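You operate a simulated robot arm through the tools that you are given. There is no shell and no other tool. Be economical: measure what you need, move in short steps, check, and stop when the job is done.

You are at the controls of a simulated robot arm. One attempt, no reset.

TASK
Count the black caps, stop plugs and clips, set their tags and note the shortage on the order board.
Fine: under MIN means ORDER, else OK; dial on the short part, slider on the number missing.

It is judged by the outcome, as a careful person would: the job done as asked, and still so three seconds after it is handed in. It fails if anything else is knocked over, pushed out of place, dropped, spilled or broken. Lids that push on must go on centred and level and be pressed home; caps that screw on are set level and turned clockwise until they are tight.

THE ROBOT
A 6-joint arm with a two-finger parallel gripper on a trunk, on a base that drives. Base frame: it is fixed to the floor where the robot stands at the start and does not move with it; the origin is under the middle of the robot, x ahead of it, y to its left, z up; the surface under the hand at the start is at about z = 1.34. Lengths are in m, angles in rad, forces in N, time in s.
With the tool pointing down near the work surface it reaches from about 0.1 to 0.66 m from the robot's upright axis, wherever it stands. Its first joint turns from -2.897 to 2.897 rad. Places, roughly: count slider [0.6, -1.2, 0.9]; inside of the blue kit tray [0.4, -1.5, 0.8]; label reading BLACK CAP [0.7, 0, 1.1]; label reading GUIDE CLIP [0.7, 0.2, 1.1]; label reading STOP PLUG [0.7, -0.5, 1.1]; part dial [0.6, -1.3, 1]; tag of the BLACK CAP bin [0.7, -0.1, 1.1]; tag of the COLLAR bin [0.6, -3.8, 1.1]; tag of the END STOP bin [0.7, 0.4, 1.1]; tag of the GUIDE CLIP bin [0.7, 0.1, 1.1]; tag of the RAIL CLIP bin [0.6, -3.4, 1.1]; tag of the SPACER bin [0.6, -3.6, 1.1]; tag of the STOP PLUG bin [0.6, -0.5, 1.1]; tag of the WHITE CAP bin [0.6, -0.3, 1.1]. Payload 3.91 kg.
The TCP is the grasp point between the finger pads, 0.03 m short of the fingertips. In the tool frame z runs along the fingers and y along their closing line. The gripper opens to 0.11 m. The fingers are 0.02 m wide and 0.01 m thick; the gripper's body (0.048 by 0.112 m) begins 0.055 m behind the TCP.
Orientation is that of the tool frame in the base frame, as a unit quaternion [x, y, z, w]. With the fingers straight down and closing along the base's y, the tool's x points along the base's -x, its y along +y and its z along -z.

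THE INTERFACE
- The arm moves only by the tool drive_tool. Its argument "commands" is text: rows parted by semicolons, each of 7 numbers parted by spaces: the shift along the tool's x, y, z in units of 50 mm (1.0 is 50 mm), then the turn, a rotation vector about the tool's x, y, z in units of 5 degrees (1.0 is 5 degrees), then the finger opening in m, from 0 to 0.11. In form: dx dy dz wx wy wz gripper; .... A call has 1 to 12 rows; each row shifts and turns the commanded pose from where the row before left it, along the tool's axes as they then stand. A call with a number of a shift or a turn outside -1 to 1 is refused whole. A row lasts 0.2 s, in which the tool goes at most 0.05 m and 0.15 rad; a call with a longer step from one row to the next is refused whole, and so is a gripper value outside its range. Where a pose cannot be reached the arm comes as near as it can. A force on the tool above 50 N (or 10 N above the force at the start of the call, whichever is more), or a blocked arm, ends the call early, and 0.2 s more pass. Each finger travels about 0.045 m/s and halts on what it meets, pressing with about 35 N; the grip force reading is that of the motor and also rises with nothing between the fingers. The clock runs only during rows and for 0.2 s after the last one: add rows that do not move to give the fingers time. The reply holds the time, the measured pose of the TCP, the force on the tool along the base axes, the opening and the grip force, in the units named above and with some noise, with the torque about the TCP (base axes, N m) and any sound that the robot's microphone picked up.
- Cameras (640 x 400 px; columns grow to the right, rows downward): "scene" is now at [0.0117, 0.1254, 1.6152]; the picture's right is [-0.27, -0.96, 0.00], its down [-0.45, 0.13, -0.88] and it looks along [0.85, -0.24, -0.47] (base axes); focal length 296 px, centre (320, 200). "wrist" rides on the gripper at [0.077, 0.007, -0.114] in the tool frame; the picture's right is [-0.09, 1.00, 0.00], its down [-0.80, -0.07, -0.60] and it looks along [-0.59, -0.05, 0.80] (tool axes); focal length 270 px, centre (320, 200). There is no depth. A picture from a camera that has moved, and an enlarged one, comes with that camera's place and axes in the base frame and with its lens.
- snapshot(camera): a new picture of that camera. No time passes.
- raise_lower(by): slides the trunk up (or, below 0, down) by that many m; the arm and the scene camera ride with it, the base frame stays. It gives what a move gives, with no picture.
- steer(legs): drives the robot by 1 to 6 legs, each [ahead, turn to the left] in m and rad, along the robot's own axes; the way and the turn of a leg run together, so that a leg with both is an arc; at most 1.5 m and 3.142 rad a leg. The arm and the cameras ride along, it lands a little off, and it stops where it bumps. It gives what a move gives.
- aim_head(pan, tilt): turns the head with the scene camera to pan (to the left, within 2.705 rad either way) and tilt (down, from -0.506 to 1.204), counted from straight ahead of the robot. It gives what a move gives.
- enlarge(camera, box): a new picture of the part [left, top, right, bottom] of that camera's present view, enlarged. No time passes.
- sign_off(): hands the job in; it is judged then, once.

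Go step by step. Nothing tells you exact positions but the pictures and the camera data: compare them with the known pose of the tool, close in by small moves and look again before you grip or let go. The budget is 120 turns and 82 pictures, counting those below and the enlarged ones. Unless the task says otherwise, let go and move clear before handing in, and close with one line.

The tools are called after "Call:" as name(argument=value, ...) on one line, values as JSON. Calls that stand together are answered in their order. drive_tool: Moves the arm, as the interface text tells. Its arguments: {"type":"object","properties":{"commands":{"type":"string"}},"required":["commands"]} The other tools are called the same way: raise_lower (by) slides the trunk up or down; steer (legs) drives the base; aim_head (pan, tilt) turns the head that bears the scene camera; snapshot (camera) takes a picture; enlarge (camera, box) takes an enlarged picture of a part of a camera's view; sign_off () hands the job in.

At the start:

```text
t: 0.0
tcp_pos: [0.4241, -0.0684, 1.4473]
tool_rot: [0.005, 1.0, 0.001, 0.0]
contact_force: [-0.4, -0.1, 0.1]
torque: [-0.03, -0.01, -0.01]
grip_width: 0.1102
grasp_force: 0.1
trunk travel left (down, up): [-0.55, 0.06]
robot x, y, heading: [0.001, 0.0001, -0.001]
head pan, tilt: [-0.278, 0.487]
```

scene: 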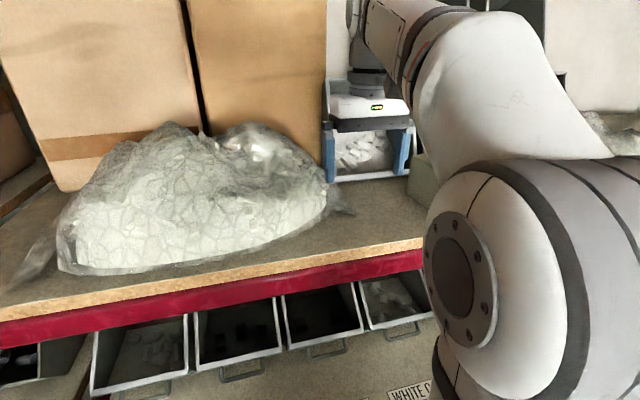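
wrist: 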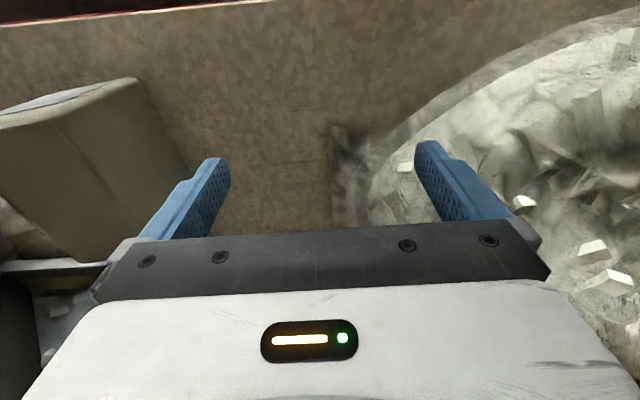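

I see a shelf at hand height with a parcel and wrap on it, and open bins below its edge. First I look around with the head.

Call:
aim_head(pan=0.5, tilt=0.8)

Call:
snapshot(camera="scene")

Call:
aim_head(pan=-1.1, tilt=0.6)

Call:
snapshot(camera="scene")

```text
t: 1.1
tcp_pos: [0.4239, -0.0688, 1.4467]
tool_rot: [0.005, 1.0, 0.002, 0.0]
contact_force: [0.4, 0.2, 0.0]
torque: [0.0, 0.02, 0.01]
grip_width: 0.11
grasp_force: 0.1
trunk travel left (down, up): [-0.55, 0.06]
robot x, y, heading: [0.0033, 0.0017, 0.002]
head pan, tilt: [0.499, 0.799]
```

```text
79 pictures are left
camera scene: at [-0.0051, 0.189, 1.5881], right [0.48, -0.88, 0.0], down [-0.63, -0.34, -0.7], along [0.61, 0.33, -0.72], focal length 296 px, centre (320, 200)
```

scene: 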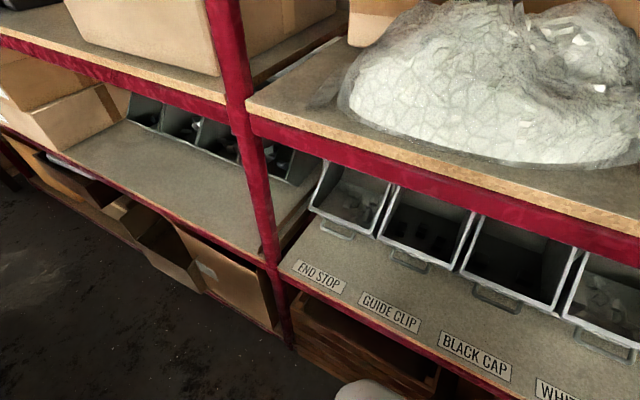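

```text
t: 2.8
tcp_pos: [0.4247, -0.0679, 1.4473]
tool_rot: [0.004, 1.0, 0.001, 0.0]
contact_force: [-0.4, 0.1, 0.3]
torque: [-0.02, 0.01, 0.0]
grip_width: 0.1101
grasp_force: 0.1
trunk travel left (down, up): [-0.55, 0.06]
robot x, y, heading: [-0.001, 0.0036, -0.001]
head pan, tilt: [-1.1, 0.6]
```

```text
78 pictures are left
camera scene: at [-0.0359, 0.0717, 1.6049], right [-0.89, -0.45, 0.0], down [-0.26, 0.5, -0.83], along [0.37, -0.74, -0.56], focal length 296 px, centre (320, 200)
```

scene: 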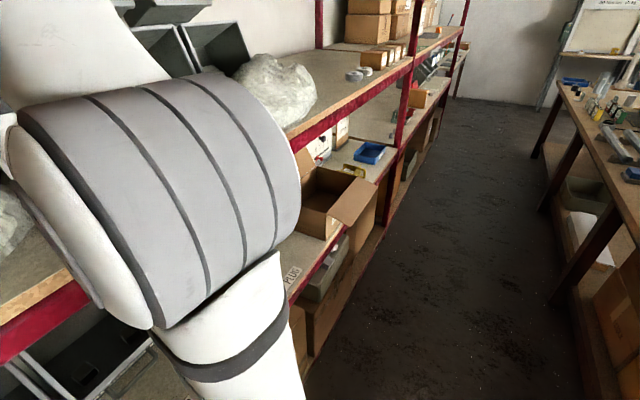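

The shelves run along y with the bins on a lower level under the one the hand is over. I check the room behind me before backing off.

Call:
aim_head(pan=-2.4, tilt=0.8)

Call:
snapshot(camera="scene")

Call:
aim_head(pan=2.5, tilt=0.8)

Call:
snapshot(camera="scene")

```text
t: 4.3
tcp_pos: [0.423, -0.0684, 1.446]
tool_rot: [0.004, 1.0, 0.001, 0.0]
contact_force: [0.0, 0.3, -0.5]
torque: [0.02, -0.02, -0.03]
grip_width: 0.1097
grasp_force: 0.0
trunk travel left (down, up): [-0.55, 0.06]
robot x, y, heading: [0.0, 0.001, -0.002]
head pan, tilt: [-2.4, 0.799]
```

```text
77 pictures are left
camera scene: at [-0.1355, 0.0959, 1.5881], right [-0.68, 0.74, 0.0], down [0.53, 0.48, -0.7], along [-0.51, -0.47, -0.72], focal length 296 px, centre (320, 200)
```

scene: 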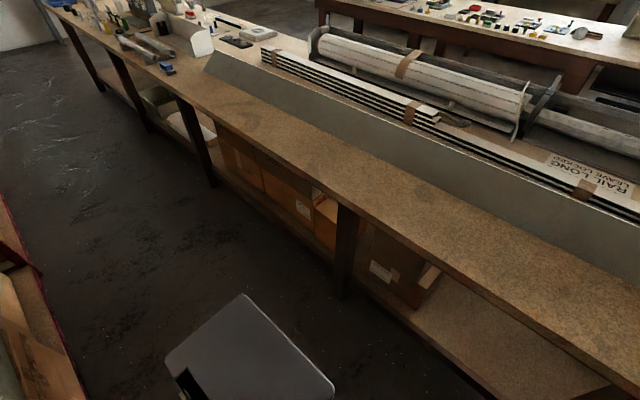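

```text
t: 8.1
tcp_pos: [0.4238, -0.0691, 1.4466]
tool_rot: [0.005, 1.0, 0.001, 0.0]
contact_force: [-0.4, 0.3, -0.1]
torque: [0.01, -0.02, 0.01]
grip_width: 0.1102
grasp_force: 0.0
trunk travel left (down, up): [-0.55, 0.06]
robot x, y, heading: [0.0001, -0.0002, 0.0]
head pan, tilt: [2.499, 0.799]
```

```text
76 pictures are left
camera scene: at [-0.1406, 0.1988, 1.5881], right [0.6, 0.8, 0.0], down [0.57, -0.43, -0.7], along [-0.56, 0.42, -0.72], focal length 296 px, centre (320, 200)
```

scene: 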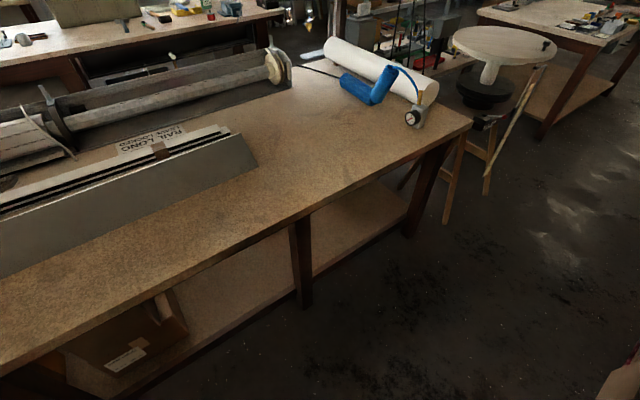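

The bench behind starts near x = -0.67, so there is room to back about 0.2 m. I do that to pull the arm off the upper shelf, then look in lower down.

Call:
steer(legs=[[-0.2, 0]])

Call:
aim_head(pan=0.0, tilt=0.7)

Call:
snapshot(camera="scene")

Call:
snapshot(camera="wrist")

```text
t: 9.7
tcp_pos: [0.2212, -0.0681, 1.4496]
tool_rot: [0.005, 1.0, 0.001, 0.001]
contact_force: [-0.1, 0.5, -0.3]
torque: [-0.01, -0.02, 0.03]
grip_width: 0.1101
grasp_force: 0.1
trunk travel left (down, up): [-0.55, 0.06]
robot x, y, heading: [-0.2017, -0.0006, 0.0]
head pan, tilt: [2.499, 0.799]
```

```text
t: 12.0
tcp_pos: [0.2242, -0.0696, 1.4469]
tool_rot: [0.004, 1.0, 0.001, 0.001]
contact_force: [0.5, 0.7, -0.2]
torque: [0.02, -0.02, 0.0]
grip_width: 0.11
grasp_force: 0.0
trunk travel left (down, up): [-0.55, 0.06]
robot x, y, heading: [-0.2003, -0.0005, -0.002]
head pan, tilt: [0.0, 0.7]
```

```text
75 pictures are left
camera scene: at [-0.1917, 0.1506, 1.5963], right [0.0, -1.0, 0.0], down [-0.64, 0.0, -0.76], along [0.76, 0.0, -0.64], focal length 296 px, centre (320, 200)
```

scene: 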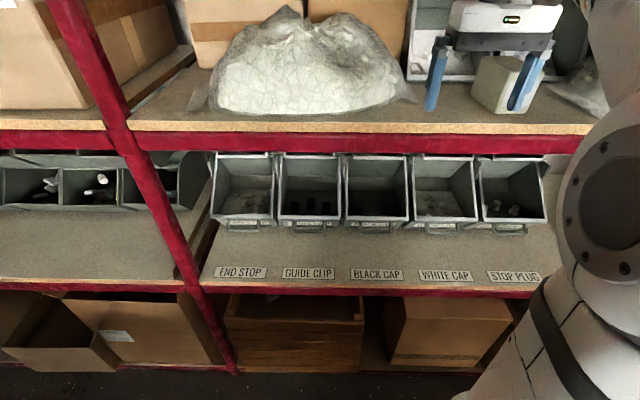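

```text
74 pictures are left
camera wrist: at [0.1459, -0.06, 1.5621], right [0.1, 1.0, 0.0], down [0.8, -0.08, 0.6], along [0.59, -0.06, -0.8], focal length 270 px, centre (320, 200)
```

wrist: 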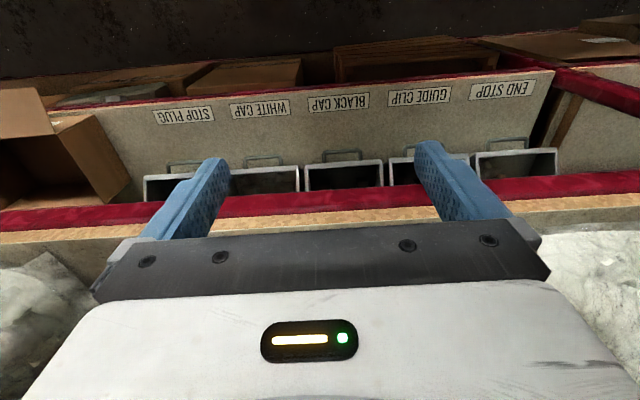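

The five bins sit under the shelf, with labels along the lower shelf's front; the tags must be further back, out of sight. The arm is clear of the shelf edge at x ≈ 0.32, so I lower the trunk and look in.

Call:
raise_lower(by=-0.35)

Call:
aim_head(pan=0.0, tilt=0.25)

Call:
snapshot(camera="scene")

```text
t: 15.4
tcp_pos: [0.2228, -0.0687, 1.0978]
tool_rot: [0.005, 1.0, 0.001, 0.001]
contact_force: [-1.1, -0.2, 0.5]
torque: [0.01, 0.03, 0.01]
grip_width: 0.11
grasp_force: 0.0
trunk travel left (down, up): [-0.2, 0.41]
robot x, y, heading: [-0.1989, -0.0007, -0.003]
head pan, tilt: [0.0, 0.7]
```

```text
t: 16.3
tcp_pos: [0.2233, -0.0669, 1.098]
tool_rot: [0.006, 1.0, 0.001, 0.001]
contact_force: [0.0, -0.2, 0.7]
torque: [0.02, -0.02, -0.02]
grip_width: 0.1099
grasp_force: 0.0
trunk travel left (down, up): [-0.2, 0.41]
robot x, y, heading: [-0.2009, 0.0015, -0.002]
head pan, tilt: [0.0, 0.25]
```

```text
73 pictures are left
camera scene: at [-0.1833, 0.1505, 1.2871], right [0.0, -1.0, 0.0], down [-0.25, 0.0, -0.97], along [0.97, 0.0, -0.25], focal length 296 px, centre (320, 200)
```

scene: 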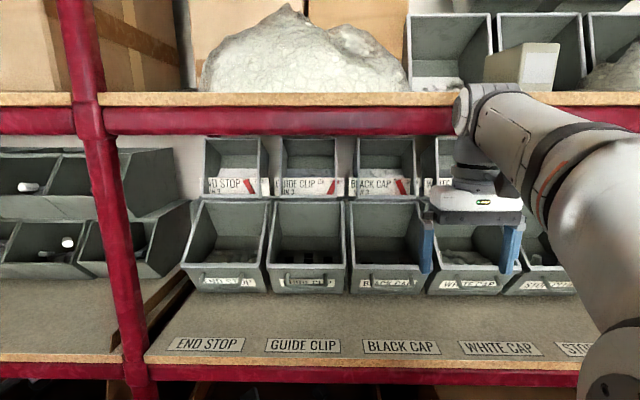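

There is an upper row of bins carrying labels with MIN and red tags. I enlarge it.

Call:
enlarge(camera="scene", box=[180, 120, 440, 300])

```text
2.22 times, centred on (310, 210) of scene
camera zoom: at [-0.1833, 0.1505, 1.2871], right [0.0, -1.0, 0.0], down [-0.25, 0.0, -0.97], along [0.97, 0.0, -0.25], focal length 657 px, centre (342, 178)
```

zoom: 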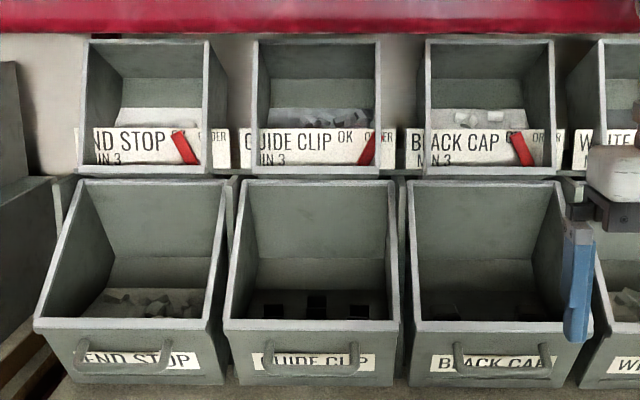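

The upper row carries red levers (top left is OK, top right is ORDER). To see inside the bins I turn the hand to point forward with the wrist camera on top.

Call:
drive_tool(commands="0 0 0 -0.7071 0 0.7071 0.11;0 0 0 -0.7071 0 0.7071 0.11;0 0 0 -0.7071 0 0.7071 0.11;0 0 0 -0.7071 0 0.7071 0.11;0 0 0 -0.7071 0 0.7071 0.11;0 0 0 -0.7071 0 0.7071 0.11;0 0 0 -0.7071 0 0.7071 0.11;0 0 0 -0.7071 0 0.7071 0.11;0 0 0 -0.7071 0 0.7071 0.11;0 0 0 -0.7071 0 0.7071 0.11;0 0 0 -0.7071 0 0.7071 0.11;0 0 0 -0.7071 0 0.7071 0.11")

Call:
snapshot(camera="scene")

```text
t: 18.9
tcp_pos: [0.2243, -0.0691, 1.098]
tool_rot: [0.36, 0.863, 0.355, 0.002]
contact_force: [-0.1, 0.3, 0.1]
torque: [0.02, 0.02, 0.02]
grip_width: 0.1101
grasp_force: 0.0
trunk travel left (down, up): [-0.2, 0.41]
robot x, y, heading: [-0.2008, -0.0031, -0.002]
head pan, tilt: [0.0, 0.25]
```

```text
71 pictures are left
camera scene: at [-0.1833, 0.1505, 1.2871], right [0.0, -1.0, 0.0], down [-0.25, 0.0, -0.97], along [0.97, 0.0, -0.25], focal length 296 px, centre (320, 200)
```

scene: 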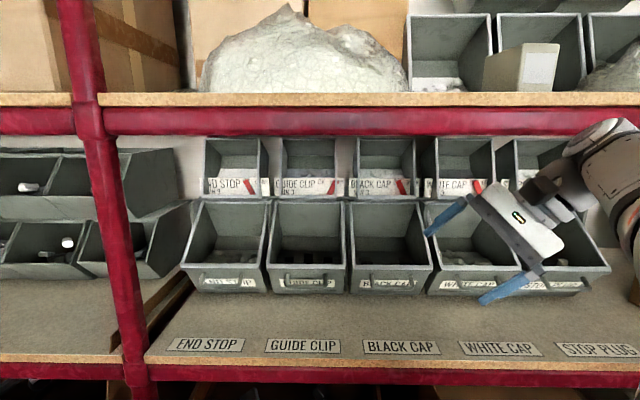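

The turn works cleanly; I continue.

Call:
drive_tool(commands="0 0 0 -0.7071 0 0.7071 0.11;0 0 0 -0.7071 0 0.7071 0.11;0 0 0 -0.7071 0 0.7071 0.11;0 0 0 -0.7071 0 0.7071 0.11;0 0 0 -0.7071 0 0.7071 0.11;0 0 0 -0.7071 0 0.7071 0.11;0 0 0 -0.7071 0 0.7071 0.11;0 0 0 -0.7071 0 0.7071 0.11;0 0 0 -0.7071 0 0.7071 0.11;0 0 0 -0.7071 0 0.7071 0.11;0 0 0 -0.7071 0 0.7071 0.11;0 0 0 -0.7071 0 0.7071 0.11")

Call:
snapshot(camera="scene")

```text
t: 21.5
tcp_pos: [0.225, -0.0681, 1.0967]
tool_rot: [0.616, 0.494, 0.614, 0.003]
contact_force: [-0.1, 0.0, -0.5]
torque: [-0.01, -0.03, 0.04]
grip_width: 0.1101
grasp_force: 0.0
trunk travel left (down, up): [-0.2, 0.41]
robot x, y, heading: [-0.2028, 0.0028, -0.003]
head pan, tilt: [0.0, 0.25]
```

```text
70 pictures are left
camera scene: at [-0.1833, 0.1504, 1.2872], right [0.0, -1.0, 0.0], down [-0.25, 0.0, -0.97], along [0.97, 0.0, -0.25], focal length 296 px, centre (320, 200)
```

scene: 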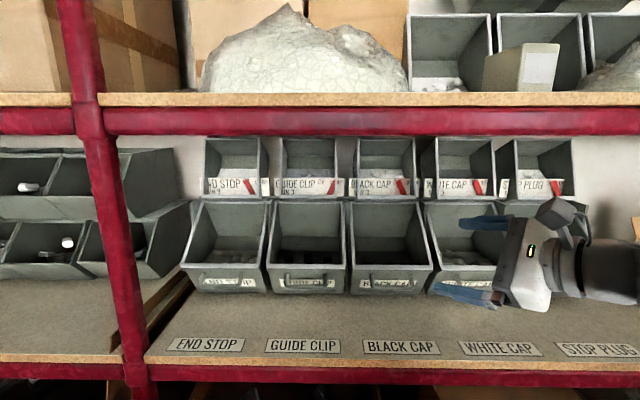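

Call:
drive_tool(commands="0 0 0 -0.7071 0 0.7071 0.11;0 0 0 -0.7071 0 0.7071 0.11;0 0 0 -0.7071 0 0.7071 0.11;0 0 0 -0.7071 0 0.7071 0.11;0 0 0 -0.7071 0 0.7071 0.11;0 0 0 -0.7071 0 0.7071 0.11;0 0 0 -0.7071 0 0.7071 0.11;0 0 0 -0.7071 0 0.7071 0.11;0 0 0 -0.7071 0 0.7071 0.11;0 0 0 -0.7071 0 0.7071 0.11;0 0 0 -0.7071 0 0.7071 0.11;0 0 0 -0.7071 0 0.7071 0.0")

Call:
snapshot(camera="scene")

Call:
snapshot(camera="wrist")

```text
t: 23.6
tcp_pos: [0.2621, -0.0826, 1.0518]
tool_rot: [0.743, 0.094, 0.662, -0.037]
contact_force: [0.0, -0.3, -0.7]
torque: [-0.02, 0.02, 0.02]
grip_width: 0.11
grasp_force: 0.1
trunk travel left (down, up): [-0.2, 0.41]
robot x, y, heading: [-0.202, 0.0015, -0.0]
head pan, tilt: [0.0, 0.25]
stopped in row 10: the arm was blocked; the commanded pose is now the measured one
```

```text
69 pictures are left
camera scene: at [-0.1832, 0.1519, 1.2934], right [0.02, -1.0, 0.0], down [-0.25, 0.0, -0.97], along [0.97, 0.02, -0.25], focal length 296 px, centre (320, 200)
```

scene: 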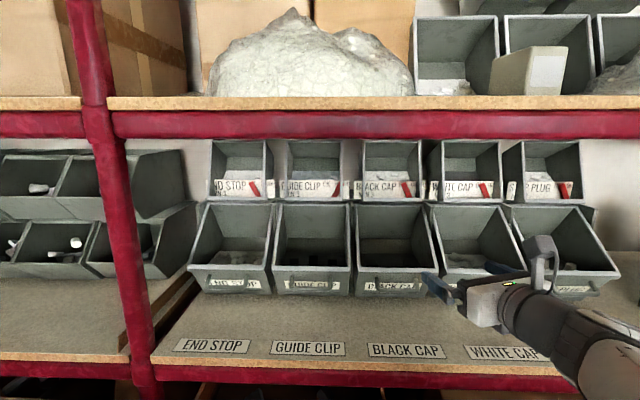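

```text
68 pictures are left
camera wrist: at [0.1586, -0.1022, 1.1416], right [0.18, -0.98, -0.02], down [-0.68, -0.11, -0.73], along [0.71, 0.14, -0.69], focal length 270 px, centre (320, 200)
```

wrist: 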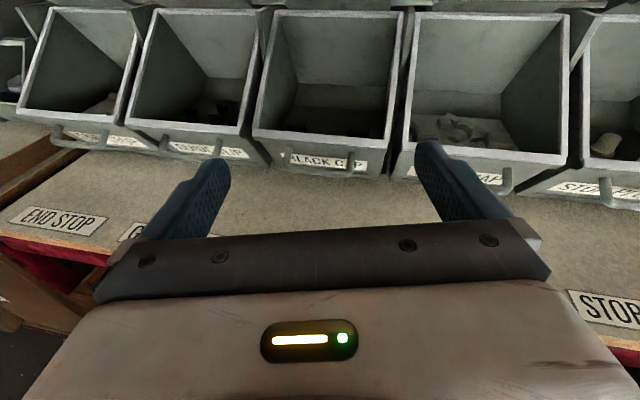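

The last bit of turning ran into a joint limit, but the hand now points ahead with the camera on top. I move forward and a little up to look into the upper bins.

Call:
drive_tool(commands="0.3 0 0.9 0 0 0 0.11;0.3 0 0.9 0 0 0 0.11;0.4 0 0.9 0 0 0 0.11;0.4 0 0.9 0 0 0 0.11;0 0 0 0 0 0 0.11")

Call:
snapshot(camera="wrist")

Call:
snapshot(camera="scene")

```text
t: 24.8
tcp_pos: [0.4434, -0.0599, 1.0937]
tool_rot: [0.744, 0.085, 0.663, -0.027]
contact_force: [-0.4, -0.1, -0.5]
torque: [-0.02, 0.01, -0.02]
grip_width: 0.1103
grasp_force: 0.1
trunk travel left (down, up): [-0.2, 0.41]
robot x, y, heading: [-0.2002, -0.0013, -0.001]
head pan, tilt: [0.0, 0.25]
```

```text
67 pictures are left
camera wrist: at [0.3403, -0.0761, 1.1845], right [0.15, -0.99, -0.02], down [-0.68, -0.09, -0.73], along [0.72, 0.12, -0.69], focal length 270 px, centre (320, 200)
```

wrist: 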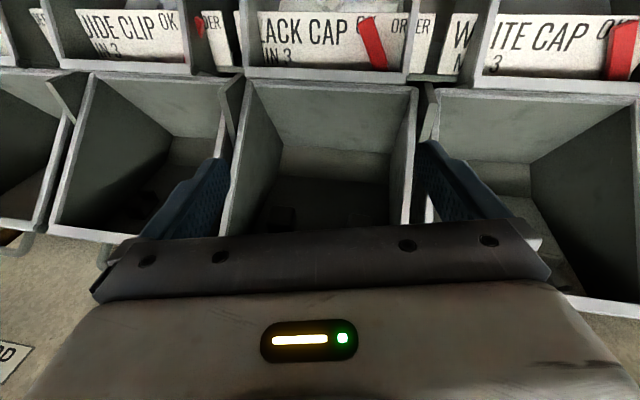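

```text
66 pictures are left
camera scene: at [-0.1828, 0.1505, 1.287], right [0.0, -1.0, 0.0], down [-0.25, 0.0, -0.97], along [0.97, 0.0, -0.25], focal length 296 px, centre (320, 200)
```

scene: 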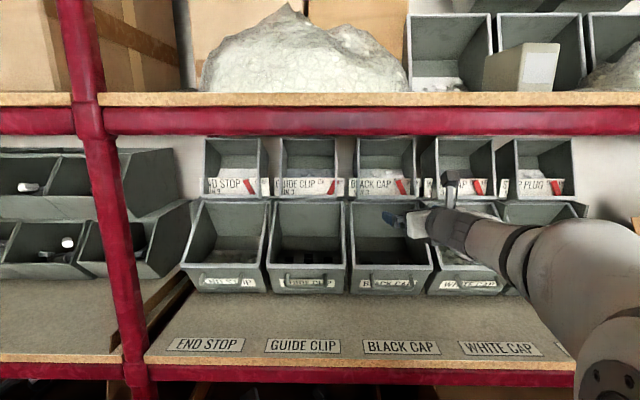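

The upper bins are at the picture's top edge: labels about z 1.08–1.14, x ≈ 0.65. I pitch the hand up and straighten it, rising a little.

Call:
drive_tool(commands="0 0 0 -0.6 1 0 0.11;0 0 0 -0.6 1 0 0.11;0 0 0 -0.6 1 0 0.11;0.2 0 0 0 1 0 0.11;0.2 0 0 0 1 0 0.11;0 0 0 0 0 0 0.11")

Call:
snapshot(camera="wrist")

```text
t: 26.2
tcp_pos: [0.4377, -0.0604, 1.113]
tool_rot: [0.582, 0.033, 0.812, 0.015]
contact_force: [0.1, -0.1, -0.6]
torque: [0.01, -0.01, 0.02]
grip_width: 0.11
grasp_force: 0.2
trunk travel left (down, up): [-0.2, 0.41]
robot x, y, heading: [-0.1949, 0.001, 0.003]
head pan, tilt: [0.0, 0.25]
```

```text
65 pictures are left
camera wrist: at [0.3047, -0.0651, 1.1504], right [0.04, -1.0, -0.01], down [-0.31, 0.0, -0.95], along [0.95, 0.04, -0.31], focal length 270 px, centre (320, 200)
```

wrist: 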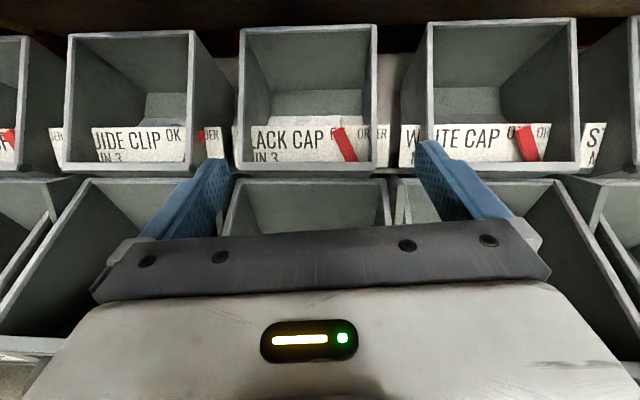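

Good view of the labels and levers. I go further in and up to see over the lips.

Call:
drive_tool(commands="0.15 0 0.8 0 0 0 0.11;0.15 0 0.8 0 0 0 0.11;0.2 0 0.6 0 -1 0 0.11;0.2 0 0 0 -1 0 0.11;0 0 0 0 0 0 0.11")

Call:
snapshot(camera="wrist")

Call:
snapshot(camera="scene")

```text
t: 27.4
tcp_pos: [0.5324, -0.0545, 1.1812]
tool_rot: [0.65, 0.027, 0.759, 0.021]
contact_force: [-0.6, 0.5, -0.1]
torque: [-0.03, 0.02, -0.01]
grip_width: 0.11
grasp_force: 0.1
trunk travel left (down, up): [-0.2, 0.41]
robot x, y, heading: [-0.2, 0.0011, -0.001]
head pan, tilt: [0.0, 0.25]
```

```text
64 pictures are left
camera wrist: at [0.4071, -0.0561, 1.2408], right [0.02, -1.0, -0.02], down [-0.47, 0.01, -0.89], along [0.89, 0.02, -0.46], focal length 270 px, centre (320, 200)
```

wrist: 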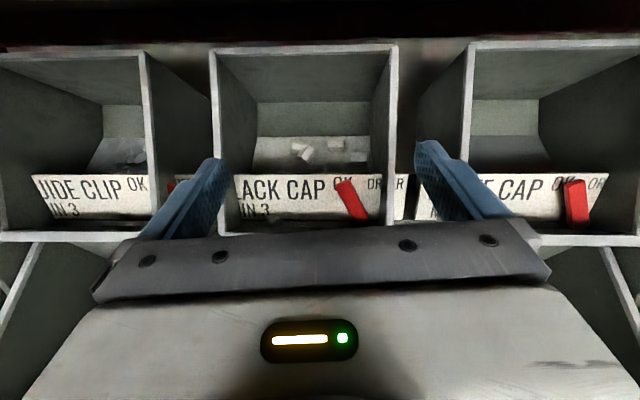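

```text
63 pictures are left
camera scene: at [-0.1833, 0.1506, 1.2871], right [0.0, -1.0, 0.0], down [-0.25, 0.0, -0.97], along [0.97, 0.0, -0.25], focal length 296 px, centre (320, 200)
```

scene: 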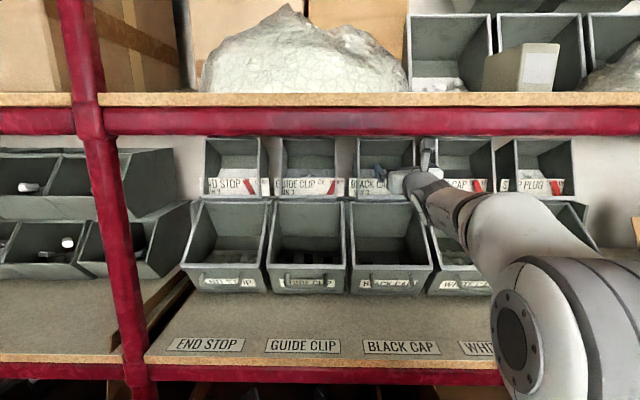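

Call:
enlarge(camera="wrist", box=[210, 100, 410, 230])

Call:
enlarge(camera="wrist", box=[20, 100, 220, 230])

```text
3.08 times, centred on (310, 165) of wrist
camera zoom: at [0.4071, -0.0561, 1.2408], right [0.02, -1.0, -0.02], down [-0.47, 0.01, -0.89], along [0.89, 0.02, -0.46], focal length 832 px, centre (351, 308)
```

zoom: 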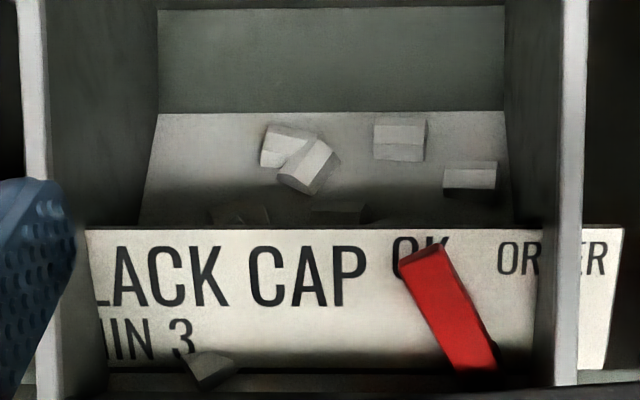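

```text
3.08 times, centred on (120, 165) of wrist
camera zoom: at [0.4071, -0.0561, 1.2408], right [0.02, -1.0, -0.02], down [-0.47, 0.01, -0.89], along [0.89, 0.02, -0.46], focal length 832 px, centre (935, 308)
```

zoom: 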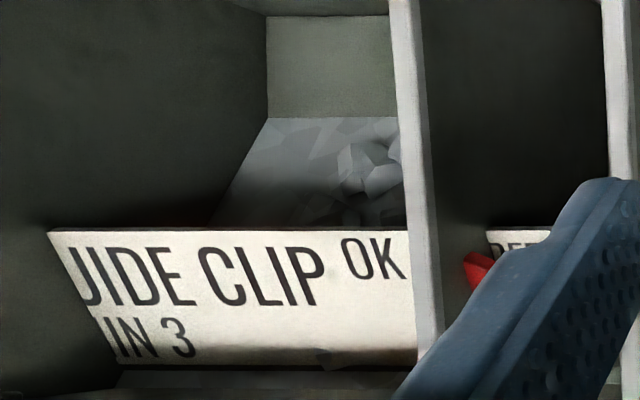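

In the BLACK CAP bin I see white pieces at the back and darker ones close behind the label. I close the fingers, pitch the hand down and bring the camera closer and higher to see over the lip.

Call:
drive_tool(commands="-0.5 -0.4 -0.1 0 0 0 0;-0.3 0 -0.1 0 -1 0 0;0 0 0 0 -1 0 0;0 0 0 0 -1 0 0;0 0 0 0 -1 0 0;0 0 0 0 -1 0 0;0 0 0 0 -1 0 0;0 0 0 0 0 0 0")

Call:
snapshot(camera="wrist")

Call:
snapshot(camera="scene")

```text
t: 29.2
tcp_pos: [0.5291, -0.0264, 1.1411]
tool_rot: [0.785, 0.039, 0.619, 0.01]
contact_force: [-0.8, -0.2, -0.4]
torque: [0.03, -0.02, -0.01]
grip_width: 0.0
grasp_force: 35.4
out of reach, approached as far as the arm can: row 5, 6
trunk travel left (down, up): [-0.2, 0.41]
robot x, y, heading: [-0.1998, 0.0005, 0.002]
head pan, tilt: [0.0, 0.25]
```

```text
60 pictures are left
camera wrist: at [0.4355, -0.0313, 1.2431], right [0.03, -1.0, -0.02], down [-0.77, -0.01, -0.64], along [0.64, 0.03, -0.77], focal length 270 px, centre (320, 200)
```

wrist: 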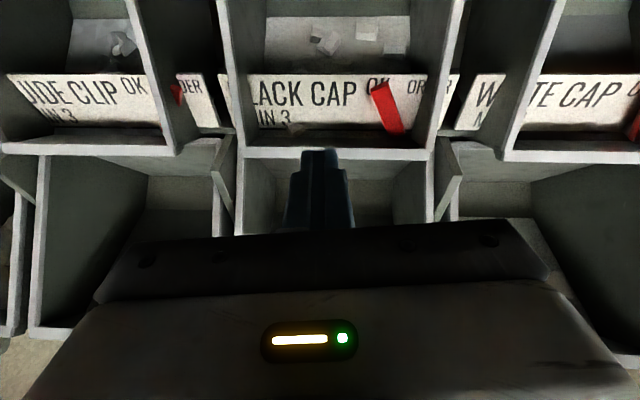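

```text
59 pictures are left
camera scene: at [-0.1832, 0.1505, 1.2871], right [0.0, -1.0, 0.0], down [-0.25, 0.0, -0.97], along [0.97, 0.0, -0.25], focal length 296 px, centre (320, 200)
```

scene: 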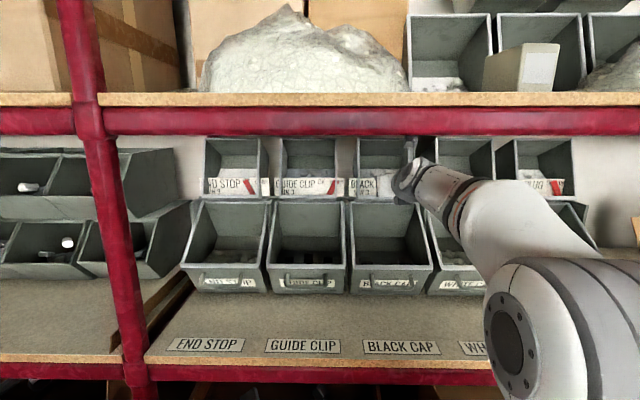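

A card with the label stands about 3 cm behind the front lip (lip x ≈ 0.623). I drive the base 0.07 m forward and raise slightly for a steeper view.

Call:
steer(legs=[[0.07, 0]])

Call:
raise_lower(by=0.015)

Call:
snapshot(camera="wrist")

Call:
enlarge(camera="wrist", box=[200, 0, 480, 170])

```text
t: 30.2
tcp_pos: [0.5989, -0.0271, 1.1421]
tool_rot: [0.785, 0.039, 0.618, 0.01]
contact_force: [-0.3, 0.1, 0.1]
torque: [0.01, 0.04, 0.01]
grip_width: 0.0
grasp_force: 35.2
trunk travel left (down, up): [-0.2, 0.41]
robot x, y, heading: [-0.1293, 0.0003, 0.002]
head pan, tilt: [0.0, 0.25]
```

```text
t: 30.9
tcp_pos: [0.5996, -0.0277, 1.1552]
tool_rot: [0.785, 0.039, 0.618, 0.01]
contact_force: [-0.5, -0.4, 0.5]
torque: [-0.01, 0.01, -0.02]
grip_width: 0.0
grasp_force: 34.8
trunk travel left (down, up): [-0.215, 0.395]
robot x, y, heading: [-0.1327, -0.0008, 0.0]
head pan, tilt: [0.0, 0.25]
```

```text
58 pictures are left
camera wrist: at [0.5062, -0.0312, 1.258], right [0.03, -1.0, -0.02], down [-0.77, -0.01, -0.64], along [0.64, 0.03, -0.77], focal length 270 px, centre (320, 200)
```

wrist: 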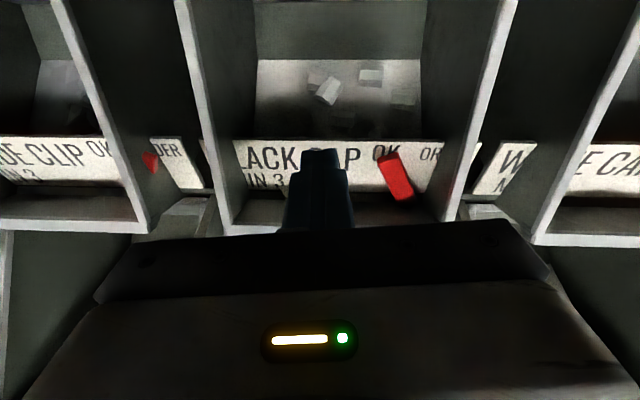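

```text
2.29 times, centred on (340, 85) of wrist
camera zoom: at [0.5062, -0.0312, 1.258], right [0.03, -1.0, -0.02], down [-0.77, -0.01, -0.64], along [0.64, 0.03, -0.77], focal length 618 px, centre (274, 463)
```

zoom: 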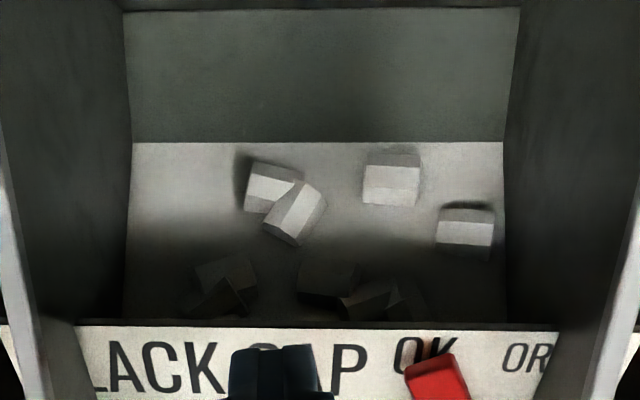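

There are four white pieces and a few darker ones in front, partly hidden. I raise, centre on the bin, and ease in so the camera looks over the card.

Call:
raise_lower(by=0.025)

Call:
drive_tool(commands="0 0.25 0 0 0 0 0;0 0 0 0 0 0 0")

Call:
steer(legs=[[0.04, 0]])

Call:
snapshot(camera="wrist")

Call:
enlarge(camera="wrist", box=[200, 40, 480, 215])

```text
t: 31.6
tcp_pos: [0.5982, -0.0269, 1.1804]
tool_rot: [0.785, 0.039, 0.618, 0.01]
contact_force: [-0.1, -0.1, 0.4]
torque: [-0.03, 0.03, 0.0]
grip_width: 0.0
grasp_force: 35.1
trunk travel left (down, up): [-0.24, 0.37]
robot x, y, heading: [-0.1282, 0.001, 0.001]
head pan, tilt: [0.0, 0.25]
```

```text
t: 32.2
tcp_pos: [0.6013, -0.0393, 1.1791]
tool_rot: [0.785, 0.039, 0.618, 0.011]
contact_force: [0.4, -0.5, -0.4]
torque: [-0.02, 0.0, 0.03]
grip_width: 0.0
grasp_force: 34.8
trunk travel left (down, up): [-0.24, 0.37]
robot x, y, heading: [-0.1283, 0.0015, -0.002]
head pan, tilt: [0.0, 0.25]
```

```text
t: 33.0
tcp_pos: [0.6377, -0.0404, 1.1761]
tool_rot: [0.787, 0.039, 0.616, 0.009]
contact_force: [-0.5, 0.4, 0.5]
torque: [0.0, 0.01, -0.01]
grip_width: 0.0001
grasp_force: 35.6
trunk travel left (down, up): [-0.24, 0.37]
robot x, y, heading: [-0.092, 0.0008, 0.001]
head pan, tilt: [0.0, 0.25]
```

```text
56 pictures are left
camera wrist: at [0.5451, -0.0449, 1.2801], right [0.03, -1.0, -0.02], down [-0.77, -0.01, -0.64], along [0.64, 0.04, -0.77], focal length 270 px, centre (320, 200)
```

wrist: 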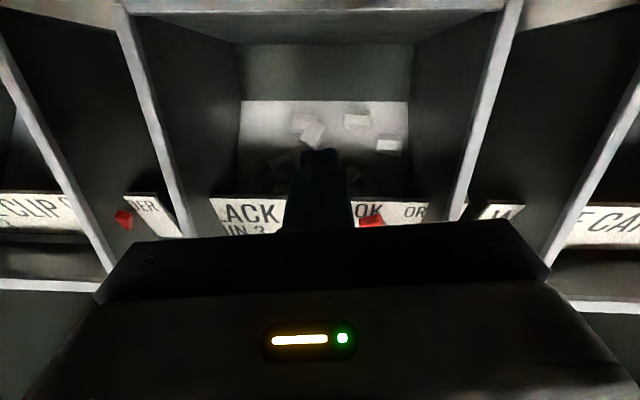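

```text
2.29 times, centred on (340, 128) of wrist
camera zoom: at [0.5451, -0.0449, 1.2801], right [0.03, -1.0, -0.02], down [-0.77, -0.01, -0.64], along [0.64, 0.04, -0.77], focal length 618 px, centre (274, 366)
```

zoom: 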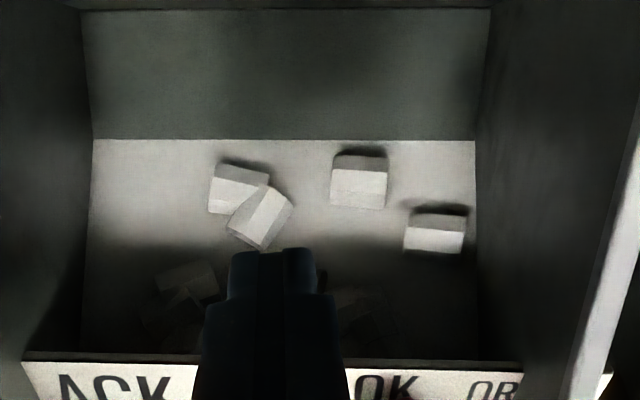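

The front pieces look shaded rather than truly black, so the contents are puzzling. I use the scene camera to check the lower bins too.

Call:
aim_head(pan=-0.2, tilt=0.5)

Call:
enlarge(camera="scene", box=[80, 60, 360, 235])

Call:
enlarge(camera="scene", box=[300, 60, 580, 235])

```text
t: 33.8
tcp_pos: [0.6409, -0.0401, 1.1752]
tool_rot: [0.788, 0.04, 0.614, 0.008]
contact_force: [-0.3, -0.5, 0.4]
torque: [-0.01, 0.0, -0.01]
grip_width: 0.0003
grasp_force: 35.0
trunk travel left (down, up): [-0.24, 0.37]
robot x, y, heading: [-0.0882, 0.0002, -0.0]
head pan, tilt: [-0.201, 0.499]
```

```text
2.29 times, centred on (220, 148) of scene
camera zoom: at [-0.0772, 0.132, 1.3043], right [-0.2, -0.98, 0.0], down [-0.47, 0.1, -0.88], along [0.86, -0.17, -0.48], focal length 676 px, centre (549, 320)
```

zoom: 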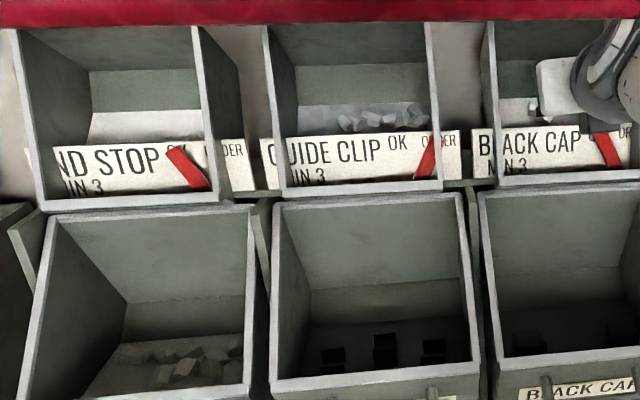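

```text
2.29 times, centred on (440, 148) of scene
camera zoom: at [-0.0772, 0.132, 1.3043], right [-0.2, -0.98, 0.0], down [-0.47, 0.1, -0.88], along [0.86, -0.17, -0.48], focal length 676 px, centre (46, 320)
```

zoom: 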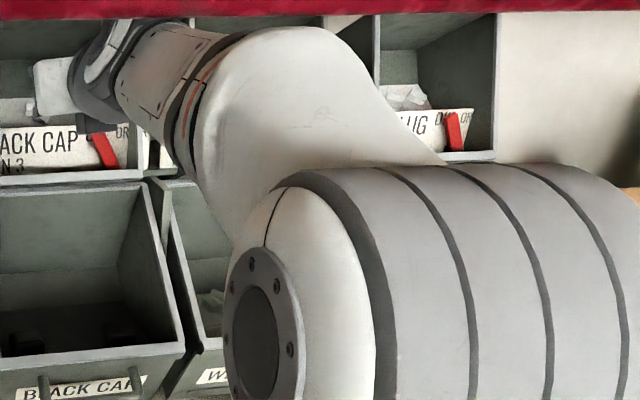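

The lower bins hold real black parts (e.g. three dark ones in GUIDE CLIP), while the upper ones hold only whitish debris. I back off and look down into the lower BLACK CAP bin.

Call:
steer(legs=[[-0.13, 0]])

Call:
drive_tool(commands="0 0 0 0 0 0 0.11;0 0 0 0 0 0 0.11;0 0 0 0 0 0 0.11;0 0 0 0 0 0 0.11;0 0 0 0 0 0 0.11;0 0 0 0 0 0 0.11")

Call:
snapshot(camera="wrist")

```text
t: 35.1
tcp_pos: [0.5084, -0.0406, 1.1762]
tool_rot: [0.787, 0.039, 0.615, 0.009]
contact_force: [0.4, 0.1, -1.2]
torque: [-0.03, -0.01, -0.01]
grip_width: 0.0001
grasp_force: 35.3
trunk travel left (down, up): [-0.24, 0.37]
robot x, y, heading: [-0.2233, 0.0002, -0.004]
head pan, tilt: [-0.201, 0.499]
```

```text
t: 36.5
tcp_pos: [0.5087, -0.0409, 1.1759]
tool_rot: [0.787, 0.038, 0.616, 0.01]
contact_force: [0.5, 0.5, -0.1]
torque: [0.0, -0.01, 0.0]
grip_width: 0.1103
grasp_force: 0.1
trunk travel left (down, up): [-0.24, 0.37]
robot x, y, heading: [-0.2175, 0.0034, 0.001]
head pan, tilt: [-0.201, 0.499]
```

```text
52 pictures are left
camera wrist: at [0.4165, -0.0441, 1.2794], right [0.03, -1.0, -0.02], down [-0.77, -0.01, -0.64], along [0.63, 0.04, -0.77], focal length 270 px, centre (320, 200)
```

wrist: 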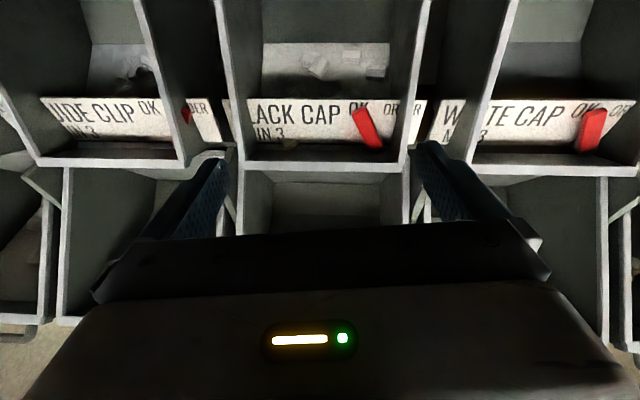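

I need a steeper look into the lower bins: I lower the hand and pitch it down more.

Call:
drive_tool(commands="-0.85 0 -0.3 0 0 0 0.11;-0.85 0 -0.3 0 0 0 0.11;0 0 0 0 -1 0 0.11;0 0 0 0 -1 0 0.11;0 0 0 0 -1 0 0.11;0 0 0 0 -1 0 0.11;0 0 0 0 0 0 0.11")

Call:
snapshot(camera="wrist")

```text
t: 38.1
tcp_pos: [0.4603, -0.0437, 1.1015]
tool_rot: [0.883, 0.037, 0.468, 0.016]
contact_force: [-0.8, 0.0, -0.1]
torque: [0.01, -0.02, -0.03]
grip_width: 0.11
grasp_force: 0.1
out of reach, approached as far as the arm can: row 4
trunk travel left (down, up): [-0.24, 0.37]
robot x, y, heading: [-0.2185, 0.0037, 0.002]
head pan, tilt: [-0.201, 0.499]
```

```text
51 pictures are left
camera wrist: at [0.4082, -0.0439, 1.2301], right [0.0, -1.0, -0.01], down [-0.94, 0.0, -0.33], along [0.33, 0.01, -0.94], focal length 270 px, centre (320, 200)
```

wrist: 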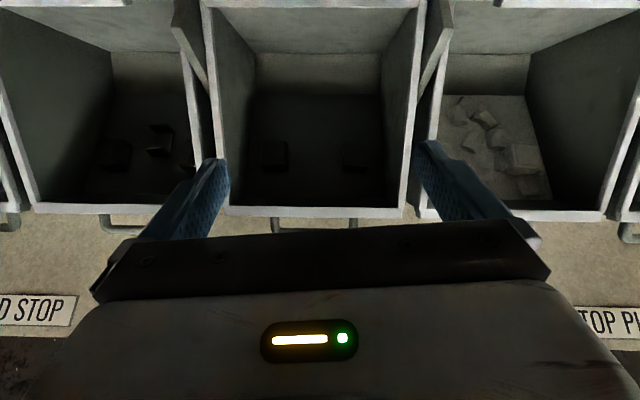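

Excellent view: now I can see the lower bins' floors. I enlarge BLACK CAP and GUIDE CLIP.

Call:
enlarge(camera="wrist", box=[215, 70, 425, 210])

Call:
enlarge(camera="wrist", box=[30, 70, 240, 210])

```text
2.86 times, centred on (320, 140) of wrist
camera zoom: at [0.4082, -0.0439, 1.2301], right [0.0, -1.0, -0.01], down [-0.94, 0.0, -0.33], along [0.33, 0.01, -0.94], focal length 772 px, centre (320, 371)
```

zoom: 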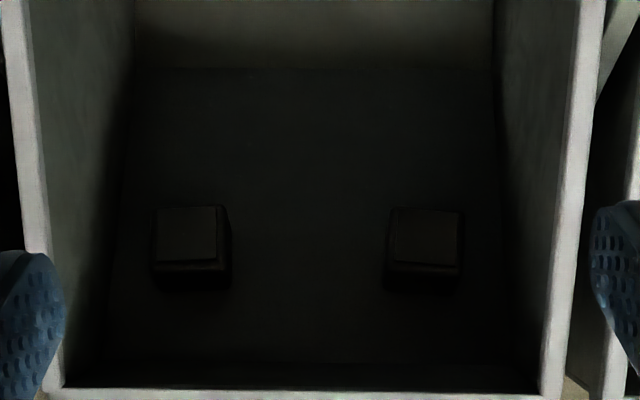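

```text
2.86 times, centred on (135, 140) of wrist
camera zoom: at [0.4082, -0.0439, 1.2301], right [0.0, -1.0, -0.01], down [-0.94, 0.0, -0.33], along [0.33, 0.01, -0.94], focal length 772 px, centre (849, 371)
```

zoom: 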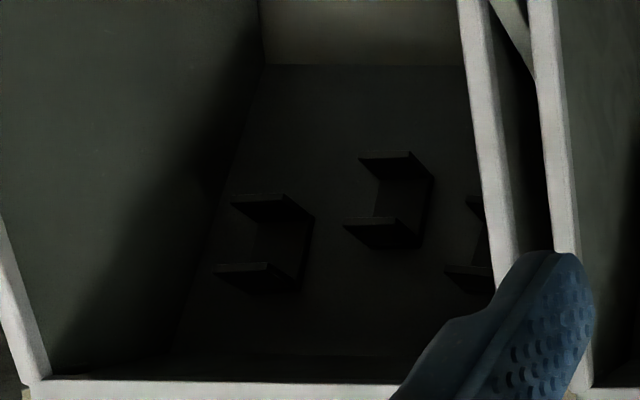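

BLACK CAP holds 2, GUIDE CLIP at least 3 (C-shaped clips). The GUIDE CLIP lever seems to cross its bin's side wall, so I look closely at it: bring the hand back level in front of it.

Call:
drive_tool(commands="0 0 0 0 1 0 0.11;0 -1 0 0 1 0 0;0 -1 0 0 1 0 0;0 0 0 0 1 0 0;0.3 0 0 0 1 0 0;0.5 0 0 0 1 0 0;0.3 0 0 0 1 0 0;0 0 0 0 0 0 0;0 0 0 0 0 0 0")

Call:
enlarge(camera="wrist", box=[120, 20, 520, 270])

```text
t: 40.1
tcp_pos: [0.465, 0.0352, 1.1466]
tool_rot: [0.701, 0.038, 0.712, 0.007]
contact_force: [-0.2, 0.1, 0.2]
torque: [-0.05, 0.0, 0.01]
grip_width: 0.0
grasp_force: 34.7
out of reach, approached as far as the arm can: row 3
trunk travel left (down, up): [-0.24, 0.37]
robot x, y, heading: [-0.2196, 0.0017, -0.002]
head pan, tilt: [-0.201, 0.499]
```

```text
1.60 times, centred on (320, 145) of wrist
camera zoom: at [0.349, 0.0301, 1.2232], right [0.04, -1.0, -0.02], down [-0.58, -0.01, -0.81], along [0.81, 0.05, -0.58], focal length 432 px, centre (320, 288)
```

zoom: 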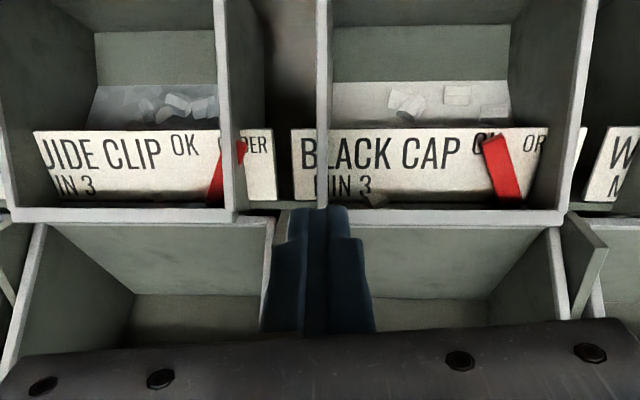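

The lever's tip just pokes through to the right of the wall at about y 0.10, z 1.13. I line the closed fingers up with the gap right of it (y ≈ 0.074) and approach.

Call:
drive_tool(commands="-0.18 -0.38 0 0 0 0 0;-0.18 -0.36 0 -0.4 0 0 0;0 0 0 0 0 0 0")

Call:
steer(legs=[[0.1, 0]])

Call:
snapshot(camera="wrist")

```text
t: 40.9
tcp_pos: [0.4626, 0.0711, 1.1262]
tool_rot: [0.7, 0.027, 0.713, 0.016]
contact_force: [0.0, 0.0, -0.4]
torque: [0.01, 0.0, 0.0]
grip_width: 0.0001
grasp_force: 34.9
trunk travel left (down, up): [-0.24, 0.37]
robot x, y, heading: [-0.2213, -0.0023, 0.006]
head pan, tilt: [-0.201, 0.499]
```

```text
t: 42.1
tcp_pos: [0.5648, 0.0709, 1.1271]
tool_rot: [0.7, 0.027, 0.713, 0.017]
contact_force: [0.1, 0.0, 1.0]
torque: [0.03, 0.01, 0.02]
grip_width: 0.0003
grasp_force: 34.8
trunk travel left (down, up): [-0.24, 0.37]
robot x, y, heading: [-0.1208, 0.0027, -0.0]
head pan, tilt: [-0.201, 0.499]
```

```text
47 pictures are left
camera wrist: at [0.4474, 0.0675, 1.2024], right [0.02, -1.0, -0.03], down [-0.58, 0.01, -0.81], along [0.81, 0.03, -0.58], focal length 270 px, centre (320, 200)
```

wrist: 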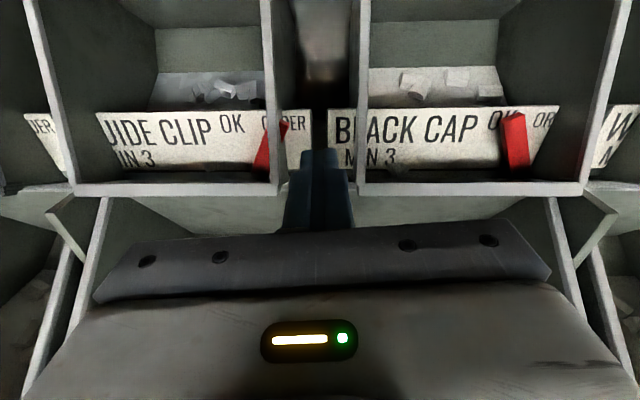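

Call:
drive_tool(commands="0 0 0.35 0 0 0 0;0 0 0.35 0 0 0 0;0 0 0.25 0 0 0 0;0 0 0 0 0 0 0")

Call:
enlarge(camera="wrist", box=[160, 60, 480, 260])

```text
t: 43.1
tcp_pos: [0.6113, 0.0722, 1.1277]
tool_rot: [0.7, 0.026, 0.713, 0.018]
contact_force: [-0.2, 1.2, 0.6]
torque: [-0.02, 0.0, 0.0]
grip_width: 0.0
grasp_force: 35.0
trunk travel left (down, up): [-0.24, 0.37]
robot x, y, heading: [-0.1187, 0.0045, -0.001]
head pan, tilt: [-0.201, 0.499]
```

```text
2.00 times, centred on (320, 160) of wrist
camera zoom: at [0.4955, 0.0685, 1.2036], right [0.02, -1.0, -0.03], down [-0.58, 0.01, -0.81], along [0.81, 0.03, -0.58], focal length 541 px, centre (320, 280)
```

zoom: 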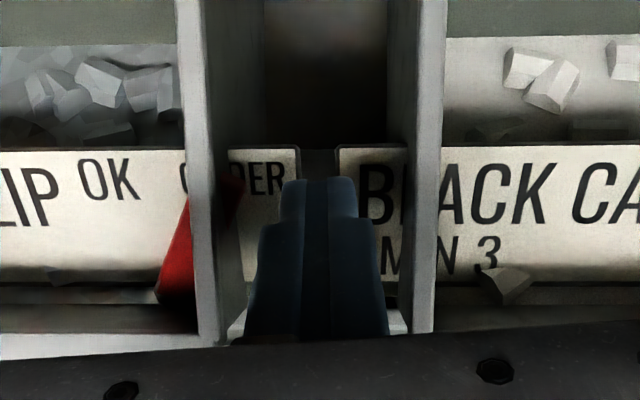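

Fingers are in the gap beside the lever tip. I push gently left in small steps, watching the force for wall contact.

Call:
drive_tool(commands="0 -0.12 0 0 0 0 0;0 -0.12 0 0 0 0 0;0 -0.1 0 0 0 0 0;0 0 0 0 0 0 0")

Call:
enlarge(camera="wrist", box=[160, 60, 480, 260])

```text
t: 44.1
tcp_pos: [0.6104, 0.0877, 1.1268]
tool_rot: [0.7, 0.028, 0.713, 0.017]
contact_force: [-0.6, 0.0, 0.5]
torque: [0.0, 0.02, -0.01]
grip_width: 0.0
grasp_force: 35.0
trunk travel left (down, up): [-0.24, 0.37]
robot x, y, heading: [-0.12, 0.0014, 0.001]
head pan, tilt: [-0.201, 0.499]
```

```text
2.00 times, centred on (320, 160) of wrist
camera zoom: at [0.4948, 0.0853, 1.2022], right [0.02, -1.0, -0.03], down [-0.58, 0.01, -0.81], along [0.81, 0.03, -0.58], focal length 541 px, centre (320, 280)
```

zoom: 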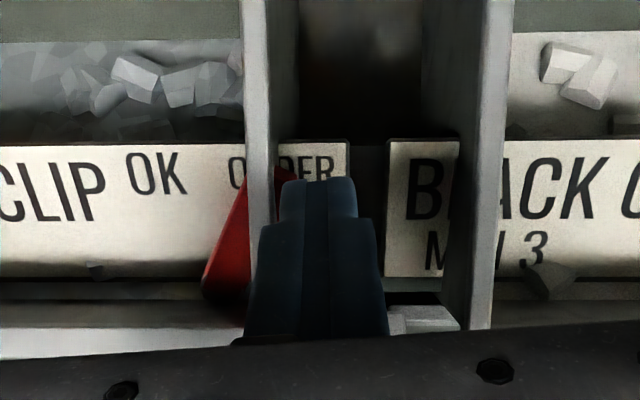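

Call:
drive_tool(commands="0 -0.08 0 0 0 0 0;0 -0.08 0 0 0 0 0;0 0 0 0 0 0 0")

Call:
enlarge(camera="wrist", box=[160, 60, 480, 260])

```text
t: 44.9
tcp_pos: [0.6119, 0.0974, 1.1253]
tool_rot: [0.7, 0.026, 0.713, 0.017]
contact_force: [0.7, 0.8, -0.8]
torque: [-0.01, -0.01, 0.01]
grip_width: 0.0002
grasp_force: 35.2
trunk travel left (down, up): [-0.24, 0.37]
robot x, y, heading: [-0.1225, -0.0005, 0.002]
head pan, tilt: [-0.201, 0.499]
```

```text
2.00 times, centred on (320, 160) of wrist
camera zoom: at [0.4947, 0.0935, 1.2015], right [0.02, -1.0, -0.03], down [-0.58, 0.01, -0.81], along [0.81, 0.03, -0.58], focal length 541 px, centre (320, 280)
```

zoom: 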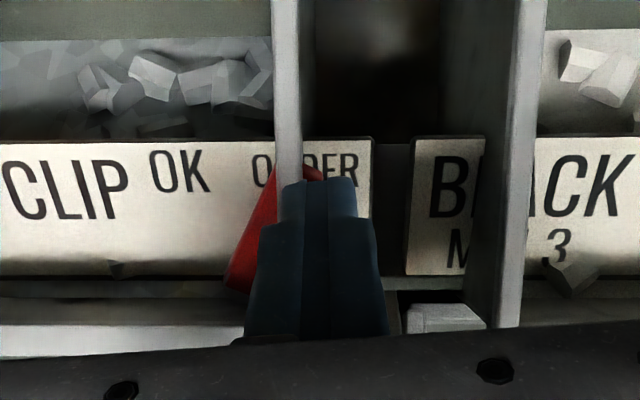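

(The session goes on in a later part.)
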